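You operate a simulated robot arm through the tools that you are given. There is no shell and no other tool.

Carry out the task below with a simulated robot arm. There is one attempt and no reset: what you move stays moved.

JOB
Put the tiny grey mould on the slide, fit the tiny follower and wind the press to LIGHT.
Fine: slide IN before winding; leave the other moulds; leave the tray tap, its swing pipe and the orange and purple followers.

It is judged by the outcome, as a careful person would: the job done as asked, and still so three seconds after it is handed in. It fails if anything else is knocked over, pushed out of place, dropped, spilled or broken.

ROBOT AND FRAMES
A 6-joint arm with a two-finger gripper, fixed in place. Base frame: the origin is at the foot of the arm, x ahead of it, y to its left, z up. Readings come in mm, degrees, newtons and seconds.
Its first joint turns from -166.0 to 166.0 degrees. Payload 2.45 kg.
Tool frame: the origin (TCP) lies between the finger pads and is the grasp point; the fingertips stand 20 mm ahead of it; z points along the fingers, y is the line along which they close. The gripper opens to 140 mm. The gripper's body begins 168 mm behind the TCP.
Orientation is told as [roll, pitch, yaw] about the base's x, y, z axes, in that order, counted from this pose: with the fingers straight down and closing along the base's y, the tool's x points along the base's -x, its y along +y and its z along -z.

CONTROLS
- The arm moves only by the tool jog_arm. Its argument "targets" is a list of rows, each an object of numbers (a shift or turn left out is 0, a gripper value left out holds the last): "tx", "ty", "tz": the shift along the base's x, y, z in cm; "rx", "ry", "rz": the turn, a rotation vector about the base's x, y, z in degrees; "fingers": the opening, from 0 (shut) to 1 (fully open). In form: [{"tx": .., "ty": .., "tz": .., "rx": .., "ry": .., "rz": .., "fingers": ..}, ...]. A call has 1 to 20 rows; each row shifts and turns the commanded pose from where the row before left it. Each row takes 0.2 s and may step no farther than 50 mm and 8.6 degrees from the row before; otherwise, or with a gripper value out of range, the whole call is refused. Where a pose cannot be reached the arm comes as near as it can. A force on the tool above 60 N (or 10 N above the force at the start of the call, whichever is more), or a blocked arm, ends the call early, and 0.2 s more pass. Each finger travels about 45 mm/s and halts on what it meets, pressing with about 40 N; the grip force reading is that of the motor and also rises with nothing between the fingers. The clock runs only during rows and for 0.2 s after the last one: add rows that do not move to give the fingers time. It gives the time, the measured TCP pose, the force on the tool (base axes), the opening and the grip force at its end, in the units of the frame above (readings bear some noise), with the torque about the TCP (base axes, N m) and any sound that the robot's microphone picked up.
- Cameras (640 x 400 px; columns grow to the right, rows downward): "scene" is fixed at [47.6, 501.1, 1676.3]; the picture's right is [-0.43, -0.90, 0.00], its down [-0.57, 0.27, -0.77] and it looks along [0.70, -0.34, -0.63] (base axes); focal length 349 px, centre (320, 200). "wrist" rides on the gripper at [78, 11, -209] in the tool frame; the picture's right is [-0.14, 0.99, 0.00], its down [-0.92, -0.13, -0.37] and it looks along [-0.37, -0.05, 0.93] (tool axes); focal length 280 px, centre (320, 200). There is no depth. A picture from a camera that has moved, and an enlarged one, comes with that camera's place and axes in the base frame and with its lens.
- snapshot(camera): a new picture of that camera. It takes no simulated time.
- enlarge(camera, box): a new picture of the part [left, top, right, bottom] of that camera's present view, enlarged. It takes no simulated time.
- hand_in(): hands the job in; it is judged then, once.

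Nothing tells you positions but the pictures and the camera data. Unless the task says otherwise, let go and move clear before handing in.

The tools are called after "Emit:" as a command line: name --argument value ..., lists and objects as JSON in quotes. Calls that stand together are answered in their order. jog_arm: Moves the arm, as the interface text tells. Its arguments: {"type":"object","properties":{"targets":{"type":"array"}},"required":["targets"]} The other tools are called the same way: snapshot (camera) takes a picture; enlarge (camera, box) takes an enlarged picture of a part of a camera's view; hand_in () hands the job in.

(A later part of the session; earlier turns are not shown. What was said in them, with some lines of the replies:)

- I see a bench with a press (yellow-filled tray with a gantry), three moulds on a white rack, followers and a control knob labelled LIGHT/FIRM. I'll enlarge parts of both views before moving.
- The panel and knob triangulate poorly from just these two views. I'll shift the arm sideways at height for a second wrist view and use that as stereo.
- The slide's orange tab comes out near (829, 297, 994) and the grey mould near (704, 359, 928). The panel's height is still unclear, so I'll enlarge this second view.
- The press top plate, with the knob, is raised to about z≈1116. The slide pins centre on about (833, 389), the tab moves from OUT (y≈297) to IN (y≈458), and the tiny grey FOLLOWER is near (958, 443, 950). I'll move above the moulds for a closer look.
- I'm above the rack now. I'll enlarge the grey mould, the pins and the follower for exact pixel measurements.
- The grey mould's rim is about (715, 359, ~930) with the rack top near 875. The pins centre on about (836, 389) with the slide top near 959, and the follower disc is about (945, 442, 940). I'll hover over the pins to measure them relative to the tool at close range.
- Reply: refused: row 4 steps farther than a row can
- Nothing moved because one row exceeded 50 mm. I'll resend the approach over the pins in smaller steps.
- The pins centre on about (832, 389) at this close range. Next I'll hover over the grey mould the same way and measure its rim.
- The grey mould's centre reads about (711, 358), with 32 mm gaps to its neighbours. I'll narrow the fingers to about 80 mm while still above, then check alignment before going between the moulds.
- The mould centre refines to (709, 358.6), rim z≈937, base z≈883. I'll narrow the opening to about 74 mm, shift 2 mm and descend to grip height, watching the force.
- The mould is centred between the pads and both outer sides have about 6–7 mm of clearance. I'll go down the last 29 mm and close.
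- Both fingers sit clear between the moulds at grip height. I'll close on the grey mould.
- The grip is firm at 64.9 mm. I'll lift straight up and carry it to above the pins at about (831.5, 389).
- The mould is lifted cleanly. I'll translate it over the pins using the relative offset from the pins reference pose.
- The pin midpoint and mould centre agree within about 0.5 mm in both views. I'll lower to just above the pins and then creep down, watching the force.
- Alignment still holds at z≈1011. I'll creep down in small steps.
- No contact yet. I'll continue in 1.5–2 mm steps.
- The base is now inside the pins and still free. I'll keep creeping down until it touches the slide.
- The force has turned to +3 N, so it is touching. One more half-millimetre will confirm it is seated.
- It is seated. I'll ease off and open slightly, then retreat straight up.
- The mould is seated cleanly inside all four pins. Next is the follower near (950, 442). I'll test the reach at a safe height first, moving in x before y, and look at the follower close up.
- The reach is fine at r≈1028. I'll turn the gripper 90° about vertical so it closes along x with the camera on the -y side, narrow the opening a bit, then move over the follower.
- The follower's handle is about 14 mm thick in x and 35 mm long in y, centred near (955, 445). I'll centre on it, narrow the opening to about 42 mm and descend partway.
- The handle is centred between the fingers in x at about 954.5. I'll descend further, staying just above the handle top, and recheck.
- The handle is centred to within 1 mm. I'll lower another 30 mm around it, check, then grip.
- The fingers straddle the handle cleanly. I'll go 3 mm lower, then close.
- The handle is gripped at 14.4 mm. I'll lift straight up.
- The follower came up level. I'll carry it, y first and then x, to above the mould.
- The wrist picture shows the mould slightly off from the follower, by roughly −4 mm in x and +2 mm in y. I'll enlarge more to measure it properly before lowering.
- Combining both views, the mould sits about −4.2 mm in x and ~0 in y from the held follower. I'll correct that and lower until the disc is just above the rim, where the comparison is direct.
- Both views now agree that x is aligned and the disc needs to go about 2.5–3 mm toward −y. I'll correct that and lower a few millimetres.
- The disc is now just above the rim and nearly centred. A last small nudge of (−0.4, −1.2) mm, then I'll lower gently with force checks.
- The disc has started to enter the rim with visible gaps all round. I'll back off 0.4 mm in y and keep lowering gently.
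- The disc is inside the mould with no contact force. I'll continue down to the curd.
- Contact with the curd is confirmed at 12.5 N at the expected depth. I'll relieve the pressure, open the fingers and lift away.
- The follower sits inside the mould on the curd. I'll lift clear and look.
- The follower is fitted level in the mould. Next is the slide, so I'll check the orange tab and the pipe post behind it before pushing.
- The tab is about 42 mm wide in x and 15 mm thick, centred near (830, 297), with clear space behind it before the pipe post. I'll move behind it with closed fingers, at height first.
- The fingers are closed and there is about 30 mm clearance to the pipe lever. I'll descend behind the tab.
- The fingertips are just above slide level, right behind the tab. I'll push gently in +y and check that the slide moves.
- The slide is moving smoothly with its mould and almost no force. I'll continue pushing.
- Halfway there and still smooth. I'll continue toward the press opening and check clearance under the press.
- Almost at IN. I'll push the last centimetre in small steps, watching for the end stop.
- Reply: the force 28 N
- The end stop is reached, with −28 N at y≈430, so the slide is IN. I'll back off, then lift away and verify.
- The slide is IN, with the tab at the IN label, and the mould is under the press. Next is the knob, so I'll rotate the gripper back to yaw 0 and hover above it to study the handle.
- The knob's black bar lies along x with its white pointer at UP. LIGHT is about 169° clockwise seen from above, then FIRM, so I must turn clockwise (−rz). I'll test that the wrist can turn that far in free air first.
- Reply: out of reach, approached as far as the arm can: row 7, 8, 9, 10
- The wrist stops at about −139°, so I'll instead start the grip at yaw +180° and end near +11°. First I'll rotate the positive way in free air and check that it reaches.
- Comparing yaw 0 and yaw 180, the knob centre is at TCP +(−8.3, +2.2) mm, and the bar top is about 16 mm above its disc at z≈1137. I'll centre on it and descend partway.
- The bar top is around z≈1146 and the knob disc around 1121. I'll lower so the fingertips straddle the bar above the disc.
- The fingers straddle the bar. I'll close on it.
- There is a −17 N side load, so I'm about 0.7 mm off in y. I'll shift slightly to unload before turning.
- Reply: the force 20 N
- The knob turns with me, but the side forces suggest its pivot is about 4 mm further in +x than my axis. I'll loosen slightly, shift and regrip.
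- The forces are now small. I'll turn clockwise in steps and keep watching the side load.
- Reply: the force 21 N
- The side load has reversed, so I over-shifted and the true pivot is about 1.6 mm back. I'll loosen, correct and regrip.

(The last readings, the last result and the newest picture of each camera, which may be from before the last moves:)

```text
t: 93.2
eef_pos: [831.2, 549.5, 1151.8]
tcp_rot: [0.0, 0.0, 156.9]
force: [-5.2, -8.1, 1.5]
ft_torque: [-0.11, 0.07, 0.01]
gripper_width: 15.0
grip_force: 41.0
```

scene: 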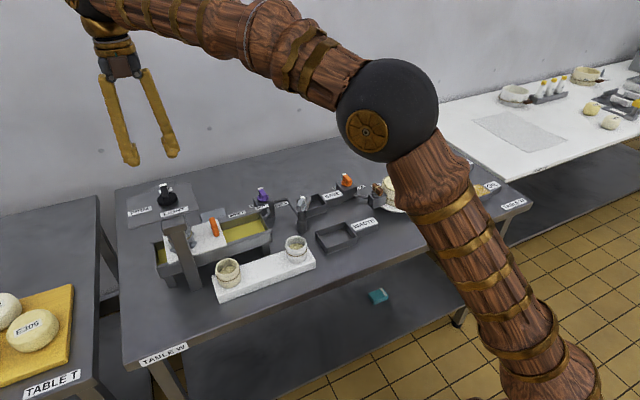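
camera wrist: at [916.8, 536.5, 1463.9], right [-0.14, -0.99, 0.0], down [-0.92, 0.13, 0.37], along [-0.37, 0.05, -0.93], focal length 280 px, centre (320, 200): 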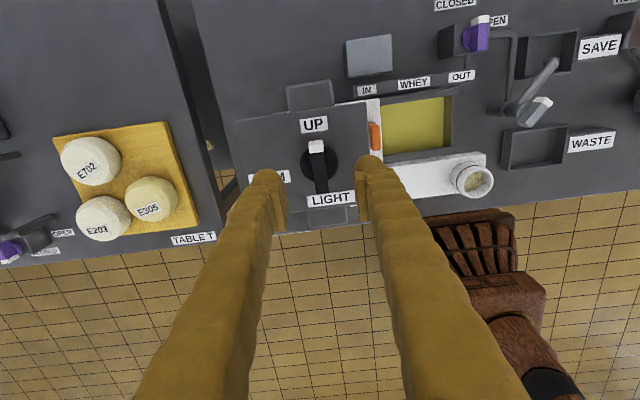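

Emit:
jog_arm --targets '[{"tx": -0.015, "ty": -0.035}, {}]'

Emit:
jog_arm --targets '[{"rz": -5}, {"rz": -5}, {"rz": -5}, {}]'

Emit:
enlarge --camera "scene" --box '[120, 150, 220, 225]'

```text
t: 93.8
eef_pos: [832.7, 549.3, 1151.5]
tcp_rot: [-0.1, 0.0, 156.9]
force: [-2.4, -3.2, 4.9]
ft_torque: [-0.01, 0.09, 0.04]
gripper_width: 14.8
grip_force: 41.2
```

```text
t: 94.8
eef_pos: [830.2, 549.6, 1151.3]
tcp_rot: [0.0, 0.0, 141.8]
force: [-9.0, -10.2, 6.8]
ft_torque: [-0.04, 0.13, 0.05]
gripper_width: 15.2
grip_force: 40.3
```

```text
5.33 times, centred on (170, 188) of scene
camera zoom: at [47.6, 501.1, 1676.3], right [-0.43, -0.9, 0.0], down [-0.57, 0.27, -0.77], along [0.7, -0.34, -0.63], focal length 1861 px, centre (1120, 267)
```

zoom: 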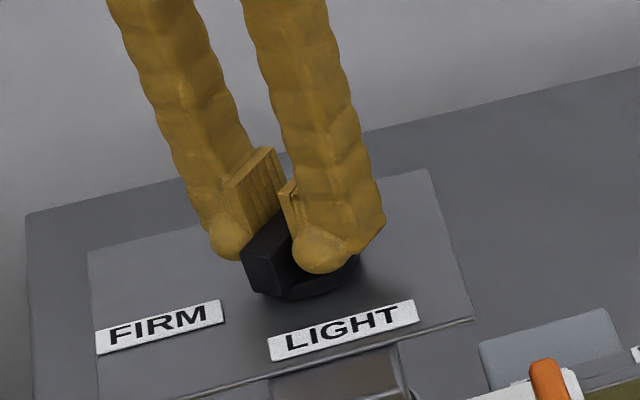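

Emit:
jog_arm --targets '[{"tx": -0.08}, {"rz": -5}, {"rz": -5}, {"rz": -5}, {}]'

```text
t: 96.0
eef_pos: [830.9, 548.4, 1151.5]
tcp_rot: [-0.1, -0.1, 126.7]
force: [6.1, -10.2, 9.0]
ft_torque: [-0.24, -0.13, -0.02]
gripper_width: 14.9
grip_force: 41.2
```

Emit:
jog_arm --targets '[{"tx": 0.02, "ty": -0.03, "tz": 0.02}, {"rz": -5}, {"rz": -5}, {"rz": -5}, {}]'

Emit:
enlarge --camera "scene" --box '[120, 150, 220, 225]'

```text
t: 97.2
eef_pos: [830.3, 548.7, 1151.2]
tcp_rot: [0.0, 0.0, 111.8]
force: [-5.6, -14.4, 6.0]
ft_torque: [-0.08, 0.07, -0.01]
gripper_width: 15.0
grip_force: 41.5
```

```text
5.33 times, centred on (170, 188) of scene
camera zoom: at [47.6, 501.1, 1676.3], right [-0.43, -0.9, 0.0], down [-0.57, 0.27, -0.77], along [0.7, -0.34, -0.63], focal length 1861 px, centre (1120, 267)
```

zoom: 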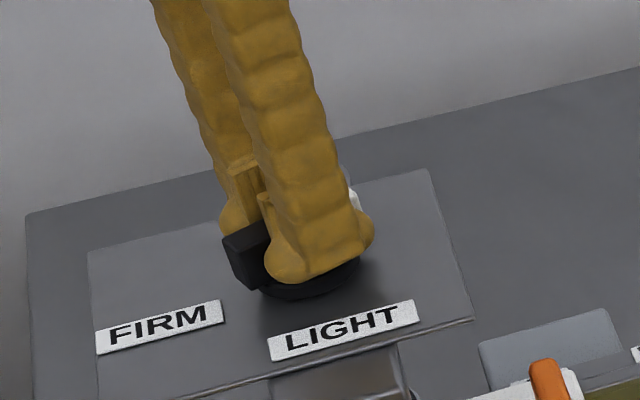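

Emit:
jog_arm --targets '[{"tx": -0.03, "ty": -0.04, "tz": 0.02}, {"rz": -5}, {"rz": -5}, {"rz": -5}, {}]'

Emit:
jog_arm --targets '[{"rz": -5}, {"rz": -5}, {}]'

```text
t: 98.4
eef_pos: [830.4, 548.7, 1151.8]
tcp_rot: [0.1, -0.1, 96.7]
force: [-18.1, -11.7, -4.3]
ft_torque: [-0.12, 0.16, 0.06]
gripper_width: 14.8
grip_force: 41.6
```

```text
t: 99.2
eef_pos: [830.4, 549.2, 1151.1]
tcp_rot: [0.0, 0.0, 86.9]
force: [-28.3, -9.3, -8.2]
ft_torque: [-0.12, 0.24, 0.03]
gripper_width: 15.1
grip_force: 41.4
```

Emit:
jog_arm --targets '[{"tx": -0.06, "ty": -0.02}, {"tx": -0.05, "ty": -0.02}, {}]'

Emit:
enlarge --camera "scene" --box '[120, 150, 220, 225]'

Emit:
snapshot --camera "wrist"

```text
t: 100.0
eef_pos: [829.2, 547.9, 1151.0]
tcp_rot: [0.0, 0.0, 86.8]
force: [-10.7, 2.6, -12.6]
ft_torque: [0.19, 0.1, 0.02]
gripper_width: 15.1
grip_force: 41.3
```

```text
5.33 times, centred on (170, 188) of scene
camera zoom: at [47.6, 501.1, 1676.3], right [-0.43, -0.9, 0.0], down [-0.57, 0.27, -0.77], along [0.7, -0.34, -0.63], focal length 1861 px, centre (1120, 267)
```

zoom: 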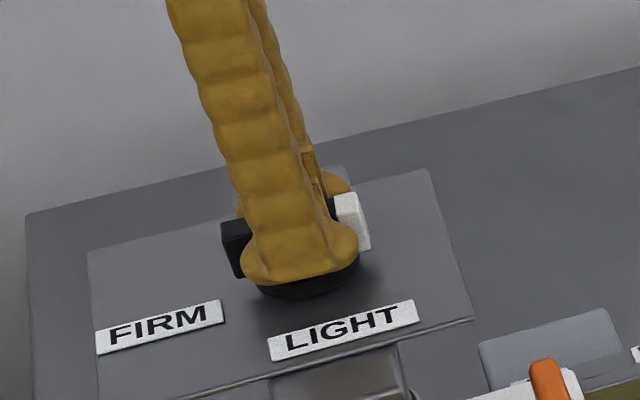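

```text
taken
camera wrist: at [815.4, 470.2, 1360.3], right [-0.98, 0.19, 0.0], down [0.18, 0.91, 0.37], along [0.07, 0.36, -0.93], focal length 280 px, centre (320, 200)
```

wrist: 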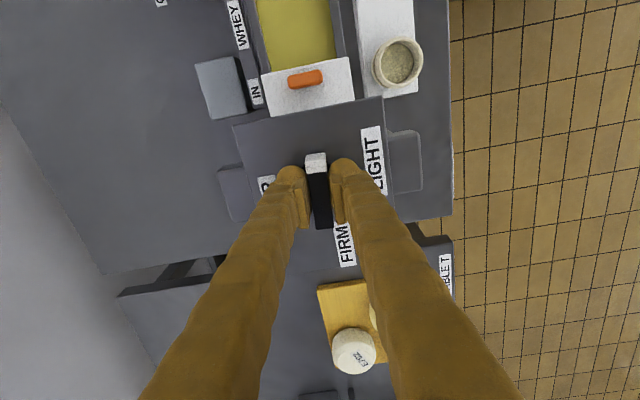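

The pointer is halfway, toward −y, and the slide is still IN. I'll continue clockwise with small corrections.

Emit:
jog_arm --targets '[{"tx": -0.05, "tz": -0.03}, {"rz": -5}, {"rz": -5}, {"rz": -5}, {}]'

```text
t: 101.2
eef_pos: [830.0, 550.1, 1151.7]
tcp_rot: [-0.1, -0.1, 71.8]
force: [18.2, 20.0, 0.1]
ft_torque: [0.4, -0.23, 0.0]
gripper_width: 14.9
grip_force: 41.1
```

Emit:
jog_arm --targets '[{"tx": 0.05, "ty": 0.06}, {"rz": -5}, {"rz": -5}, {}]'

```text
t: 102.2
eef_pos: [828.9, 548.3, 1151.4]
tcp_rot: [0.0, 0.0, 61.9]
force: [-6.8, 3.5, 7.0]
ft_torque: [-0.18, 0.16, 0.0]
gripper_width: 15.1
grip_force: 40.5
```

Emit:
jog_arm --targets '[{"rz": -5}, {"rz": -5}, {"rz": -5}, {}]'

Emit:
enlarge --camera "scene" --box '[110, 150, 250, 255]'

```text
t: 103.2
eef_pos: [828.2, 549.7, 1151.4]
tcp_rot: [0.0, 0.0, 46.8]
force: [-26.9, 1.5, 8.2]
ft_torque: [-0.08, 0.37, 0.02]
gripper_width: 14.9
grip_force: 40.7
```

```text
3.81 times, centred on (180, 202) of scene
camera zoom: at [47.6, 501.1, 1676.3], right [-0.43, -0.9, 0.0], down [-0.57, 0.27, -0.77], along [0.7, -0.34, -0.63], focal length 1330 px, centre (853, 190)
```

zoom: 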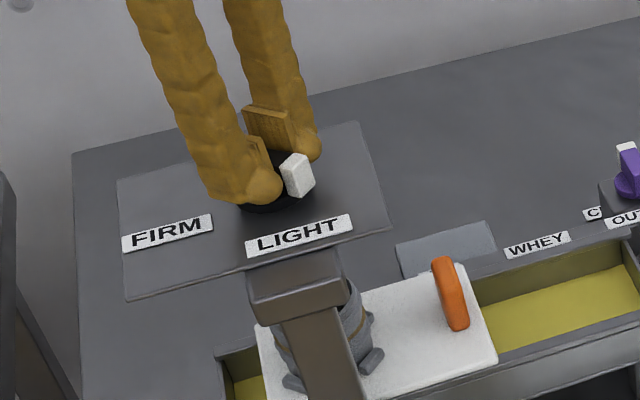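

Emit:
jog_arm --targets '[{"tx": -0.08, "ty": 0.02}, {"rz": -5}, {"rz": -5}, {"rz": -5}, {}]'

```text
t: 104.4
eef_pos: [828.6, 549.4, 1150.7]
tcp_rot: [0.0, -0.1, 31.7]
force: [-14.3, 4.2, 3.9]
ft_torque: [0.04, 0.14, 0.01]
gripper_width: 15.0
grip_force: 40.6
```

Emit:
jog_arm --targets '[{"tx": -0.04, "ty": 0.02}, {"rz": -5}, {"rz": -5}, {}]'

Emit:
enlarge --camera "scene" --box '[120, 160, 220, 235]'

Emit:
enlarge --camera "wrist" --box '[220, 80, 420, 205]'

```text
t: 105.4
eef_pos: [828.7, 549.5, 1151.7]
tcp_rot: [-0.1, 0.1, 21.8]
force: [-1.7, 6.5, 2.0]
ft_torque: [0.08, -0.1, 0.02]
gripper_width: 15.2
grip_force: 41.6
```

```text
5.33 times, centred on (170, 198) of scene
camera zoom: at [47.6, 501.1, 1676.3], right [-0.43, -0.9, 0.0], down [-0.57, 0.27, -0.77], along [0.7, -0.34, -0.63], focal length 1861 px, centre (1120, 213)
```

zoom: 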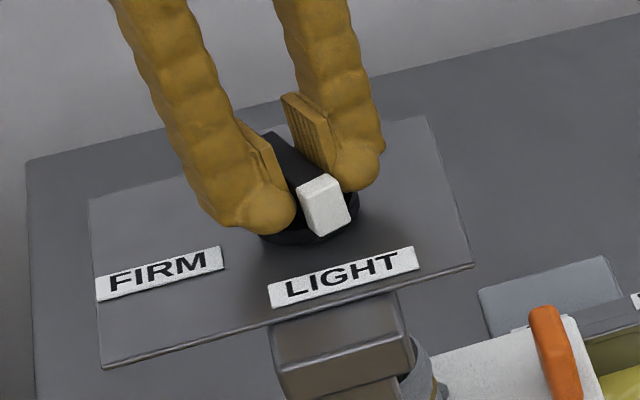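

```text
3.20 times, centred on (320, 142) of wrist
camera zoom: at [752.4, 529.8, 1360.3], right [-0.24, 0.97, 0.0], down [0.9, 0.22, 0.37], along [0.36, 0.09, -0.93], focal length 897 px, centre (320, 384)
```

zoom: 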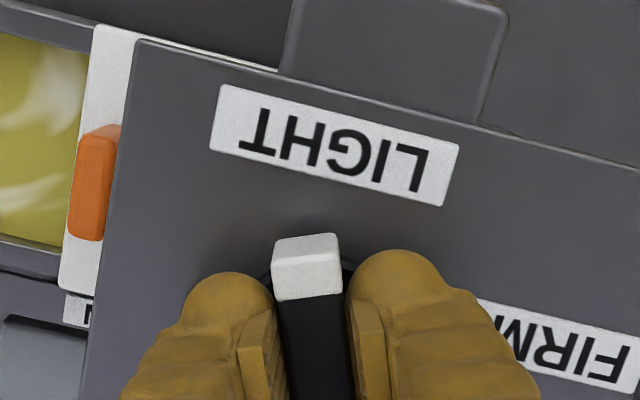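

LIGHT measures at −170° and the pointer is at −158°. I'll turn the remaining 12° clockwise.

Emit:
jog_arm --targets '[{"rz": -4}, {"rz": -4}, {"rz": -3.8}, {}, {}]'

Emit:
enlarge --camera "scene" --box '[120, 160, 220, 235]'

Emit:
enlarge --camera "wrist" --box '[220, 80, 420, 205]'

```text
t: 106.6
eef_pos: [828.3, 549.9, 1151.9]
tcp_rot: [0.0, 0.0, 10.1]
force: [6.6, 18.8, -2.4]
ft_torque: [0.21, -0.18, 0.04]
gripper_width: 15.1
grip_force: 41.1
```

```text
5.33 times, centred on (170, 198) of scene
camera zoom: at [47.6, 501.1, 1676.3], right [-0.43, -0.9, 0.0], down [-0.57, 0.27, -0.77], along [0.7, -0.34, -0.63], focal length 1861 px, centre (1120, 213)
```

zoom: 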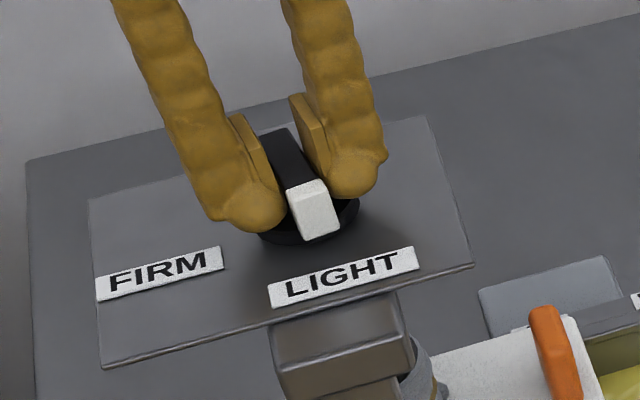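

```text
3.20 times, centred on (320, 142) of wrist
camera zoom: at [750.0, 546.1, 1360.3], right [-0.04, 1.0, 0.0], down [0.93, 0.04, 0.37], along [0.37, 0.01, -0.93], focal length 897 px, centre (320, 384)
```

zoom: 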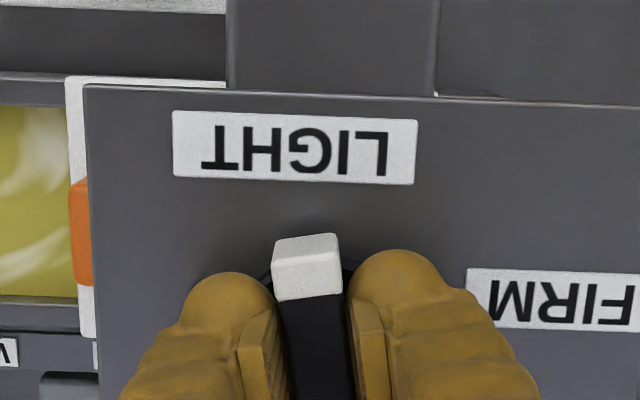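

The pointer is aligned with the LIGHT label's centre. I'll unload the side force, release gently and check that the pointer stays.

Emit:
jog_arm --targets '[{"ty": 0.06, "tx": 0.03}, {}]'

Emit:
jog_arm --targets '[{"fingers": 0.13}, {"fingers": 0.2}, {"fingers": 0.3}, {"fingers": 0.36}, {}]'

Emit:
enlarge --camera "wrist" --box '[220, 80, 420, 205]'

Emit:
enlarge --camera "scene" --box '[120, 160, 220, 235]'

```text
t: 107.2
eef_pos: [829.6, 550.4, 1152.1]
tcp_rot: [0.0, 0.0, 10.2]
force: [-1.9, 12.6, -3.2]
ft_torque: [0.09, 0.07, 0.03]
gripper_width: 15.0
grip_force: 40.7
```

```text
t: 108.4
eef_pos: [828.2, 548.8, 1150.5]
tcp_rot: [-0.1, -0.1, 10.0]
force: [0.4, -0.2, -0.3]
ft_torque: [0.0, 0.01, -0.04]
gripper_width: 50.6
grip_force: 0.0
```

```text
3.20 times, centred on (320, 142) of wrist
camera zoom: at [750.3, 546.1, 1360.5], right [-0.04, 1.0, 0.0], down [0.93, 0.04, 0.37], along [0.37, 0.01, -0.93], focal length 897 px, centre (320, 384)
```

zoom: 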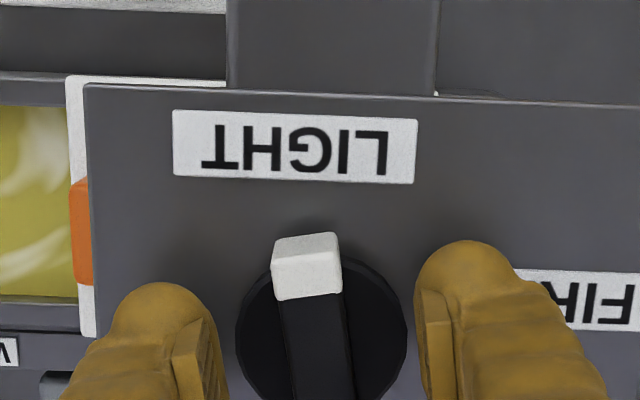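

```text
5.33 times, centred on (170, 198) of scene
camera zoom: at [47.6, 501.1, 1676.3], right [-0.43, -0.9, 0.0], down [-0.57, 0.27, -0.77], along [0.7, -0.34, -0.63], focal length 1861 px, centre (1120, 213)
```

zoom: 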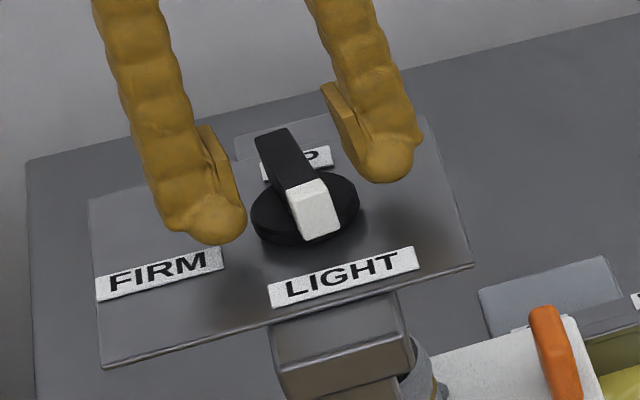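

The pointer stays on LIGHT after release. I'll lift straight up and retreat clear.

Emit:
jog_arm --targets '[{"tz": 1.5}, {"tz": 3}, {"tz": 4}, {"tz": 4}, {}]'

Emit:
snapshot --camera "wrist"

Emit:
enlarge --camera "wrist" --box '[240, 90, 400, 190]'

Emit:
snapshot --camera "scene"

Emit:
enlarge --camera "scene" --box '[110, 160, 270, 280]'

```text
t: 109.6
eef_pos: [829.9, 549.9, 1277.2]
tcp_rot: [0.0, 0.0, 10.1]
force: [-0.6, 0.5, 0.5]
ft_torque: [-0.01, 0.02, 0.02]
gripper_width: 50.4
grip_force: 0.0
```

```text
taken
camera wrist: at [751.7, 546.7, 1485.6], right [-0.04, 1.0, 0.0], down [0.93, 0.04, 0.37], along [0.37, 0.01, -0.93], focal length 280 px, centre (320, 200)
```

wrist: 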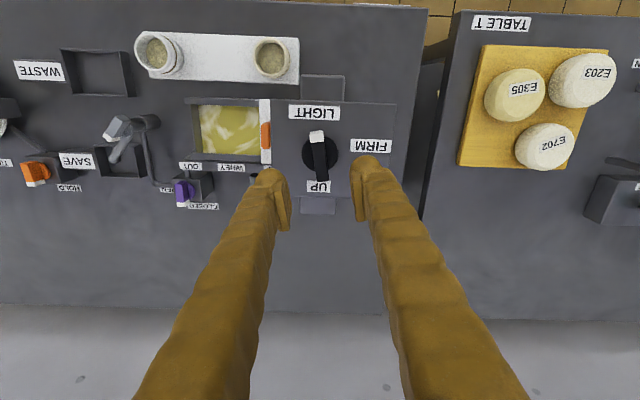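

```text
4.00 times, centred on (320, 140) of wrist
camera zoom: at [751.7, 546.7, 1485.6], right [-0.04, 1.0, 0.0], down [0.93, 0.04, 0.37], along [0.37, 0.01, -0.93], focal length 1122 px, centre (320, 440)
```

zoom: 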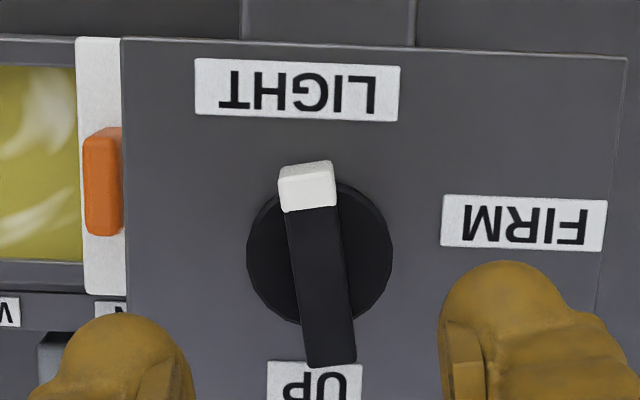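

```text
taken
```

scene: 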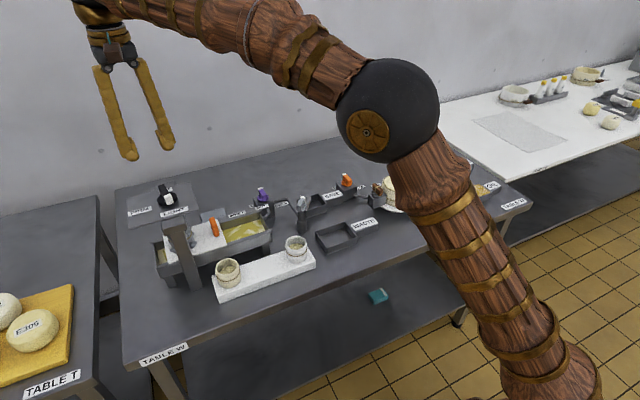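

```text
3.33 times, centred on (190, 220) of scene
camera zoom: at [47.6, 501.1, 1676.3], right [-0.43, -0.9, 0.0], down [-0.57, 0.27, -0.77], along [0.7, -0.34, -0.63], focal length 1163 px, centre (753, 133)
```

zoom: 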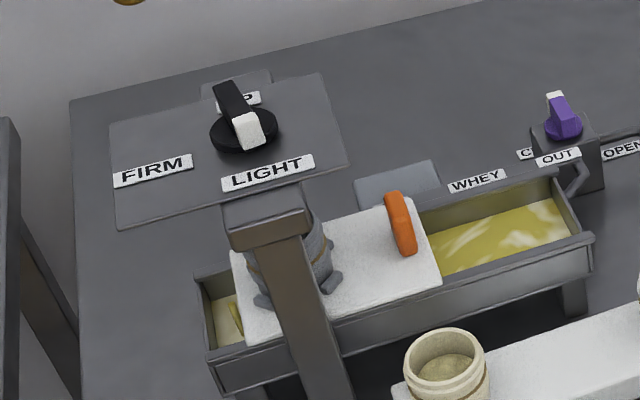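

The press reads LIGHT, the slide is IN and the whey is running into its tray. I'll withdraw toward the base, wait a few seconds and check that everything holds.

Emit:
jog_arm --targets '[{"tx": -3, "ty": -3}, {"tx": -3, "ty": -3}, {"tx": -3, "ty": -3}, {"tx": -3, "ty": -3}, {"tx": -3, "ty": -2}, {"tx": -3}, {"tx": -3}, {}, {}, {}, {}, {}, {}, {}, {}, {}]'

Emit:
snapshot --camera "wrist"

Emit:
enlarge --camera "wrist" --box '[300, 180, 500, 305]'

Emit:
enlarge --camera "scene" --box '[110, 160, 270, 280]'

Emit:
enlarge --camera "scene" --box '[200, 150, 520, 300]'

```text
t: 113.0
eef_pos: [618.2, 410.8, 1276.9]
tcp_rot: [0.0, 0.0, 10.1]
force: [0.1, -0.3, -0.3]
ft_torque: [0.0, -0.01, 0.03]
gripper_width: 50.5
grip_force: 0.0
```

```text
taken
camera wrist: at [540.6, 406.9, 1485.6], right [-0.04, 1.0, 0.0], down [0.93, 0.04, 0.37], along [0.37, 0.01, -0.93], focal length 280 px, centre (320, 200)
```

wrist: 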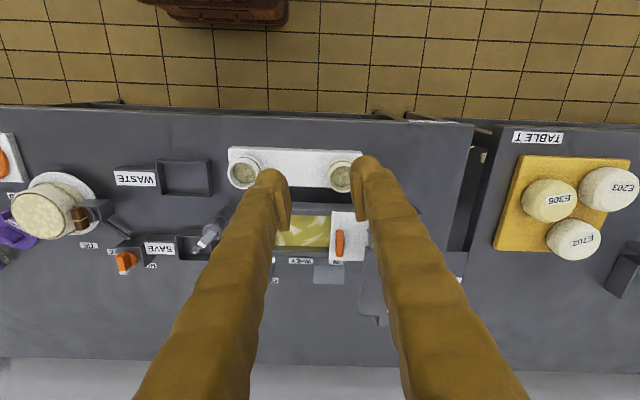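

```text
3.20 times, centred on (400, 242) of wrist
camera zoom: at [540.6, 406.9, 1485.6], right [-0.04, 1.0, 0.0], down [0.93, 0.04, 0.37], along [0.37, 0.01, -0.93], focal length 897 px, centre (64, 64)
```

zoom: 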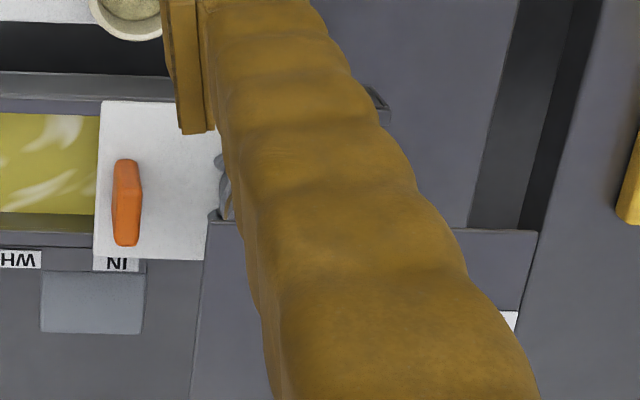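

```text
3.33 times, centred on (190, 220) of scene
camera zoom: at [47.6, 501.1, 1676.3], right [-0.43, -0.9, 0.0], down [-0.57, 0.27, -0.77], along [0.7, -0.34, -0.63], focal length 1163 px, centre (753, 133)
```

zoom: 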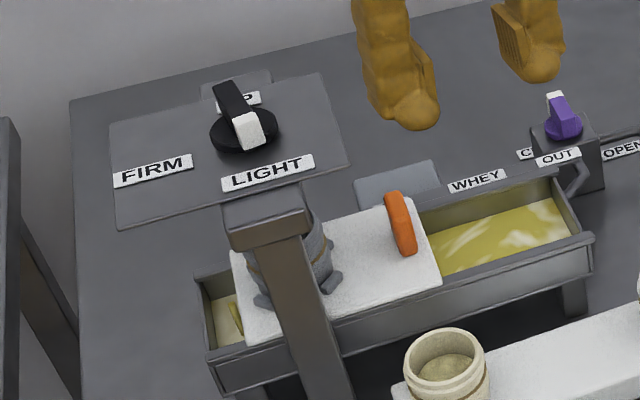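

```text
2.00 times, centred on (360, 225) of scene
camera zoom: at [47.6, 501.1, 1676.3], right [-0.43, -0.9, 0.0], down [-0.57, 0.27, -0.77], along [0.7, -0.34, -0.63], focal length 698 px, centre (240, 150)
```

zoom: 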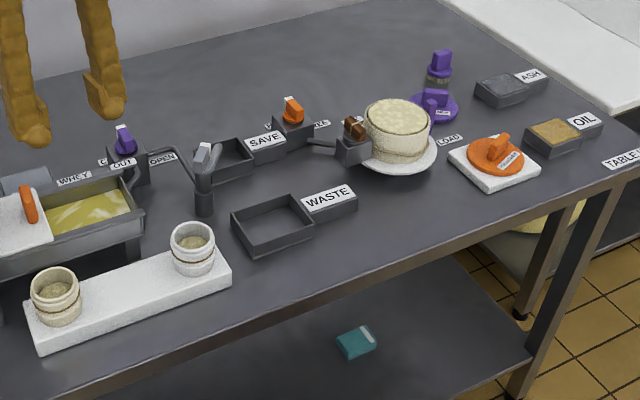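

The grey mould with its follower is under the press, the slide is IN and the pointer has held on LIGHT for several seconds. The other moulds, tap, pipe and followers are untouched and the arm is clear, so I'm handing in.

Emit:
hand_in

```text
The job is handed in.
```

The tiny grey mould is on the slide with the tiny follower fitted. The slide is pushed IN to its stop, and the press is wound clockwise from UP to LIGHT.

- **Checks before hand-in:** the pointer held on LIGHT for more than four seconds after I let go, the slide stayed at IN, and the gripper was open and clear of the bench.
- **Not seen directly:** the post hides the press head, so I couldn't see it touching the follower. Fresh streaks appeared in the whey tray once the press was at LIGHT.
- **Left alone:** the other two moulds, the tray tap, its swing pipe, and the orange and purple followers are all where they were.
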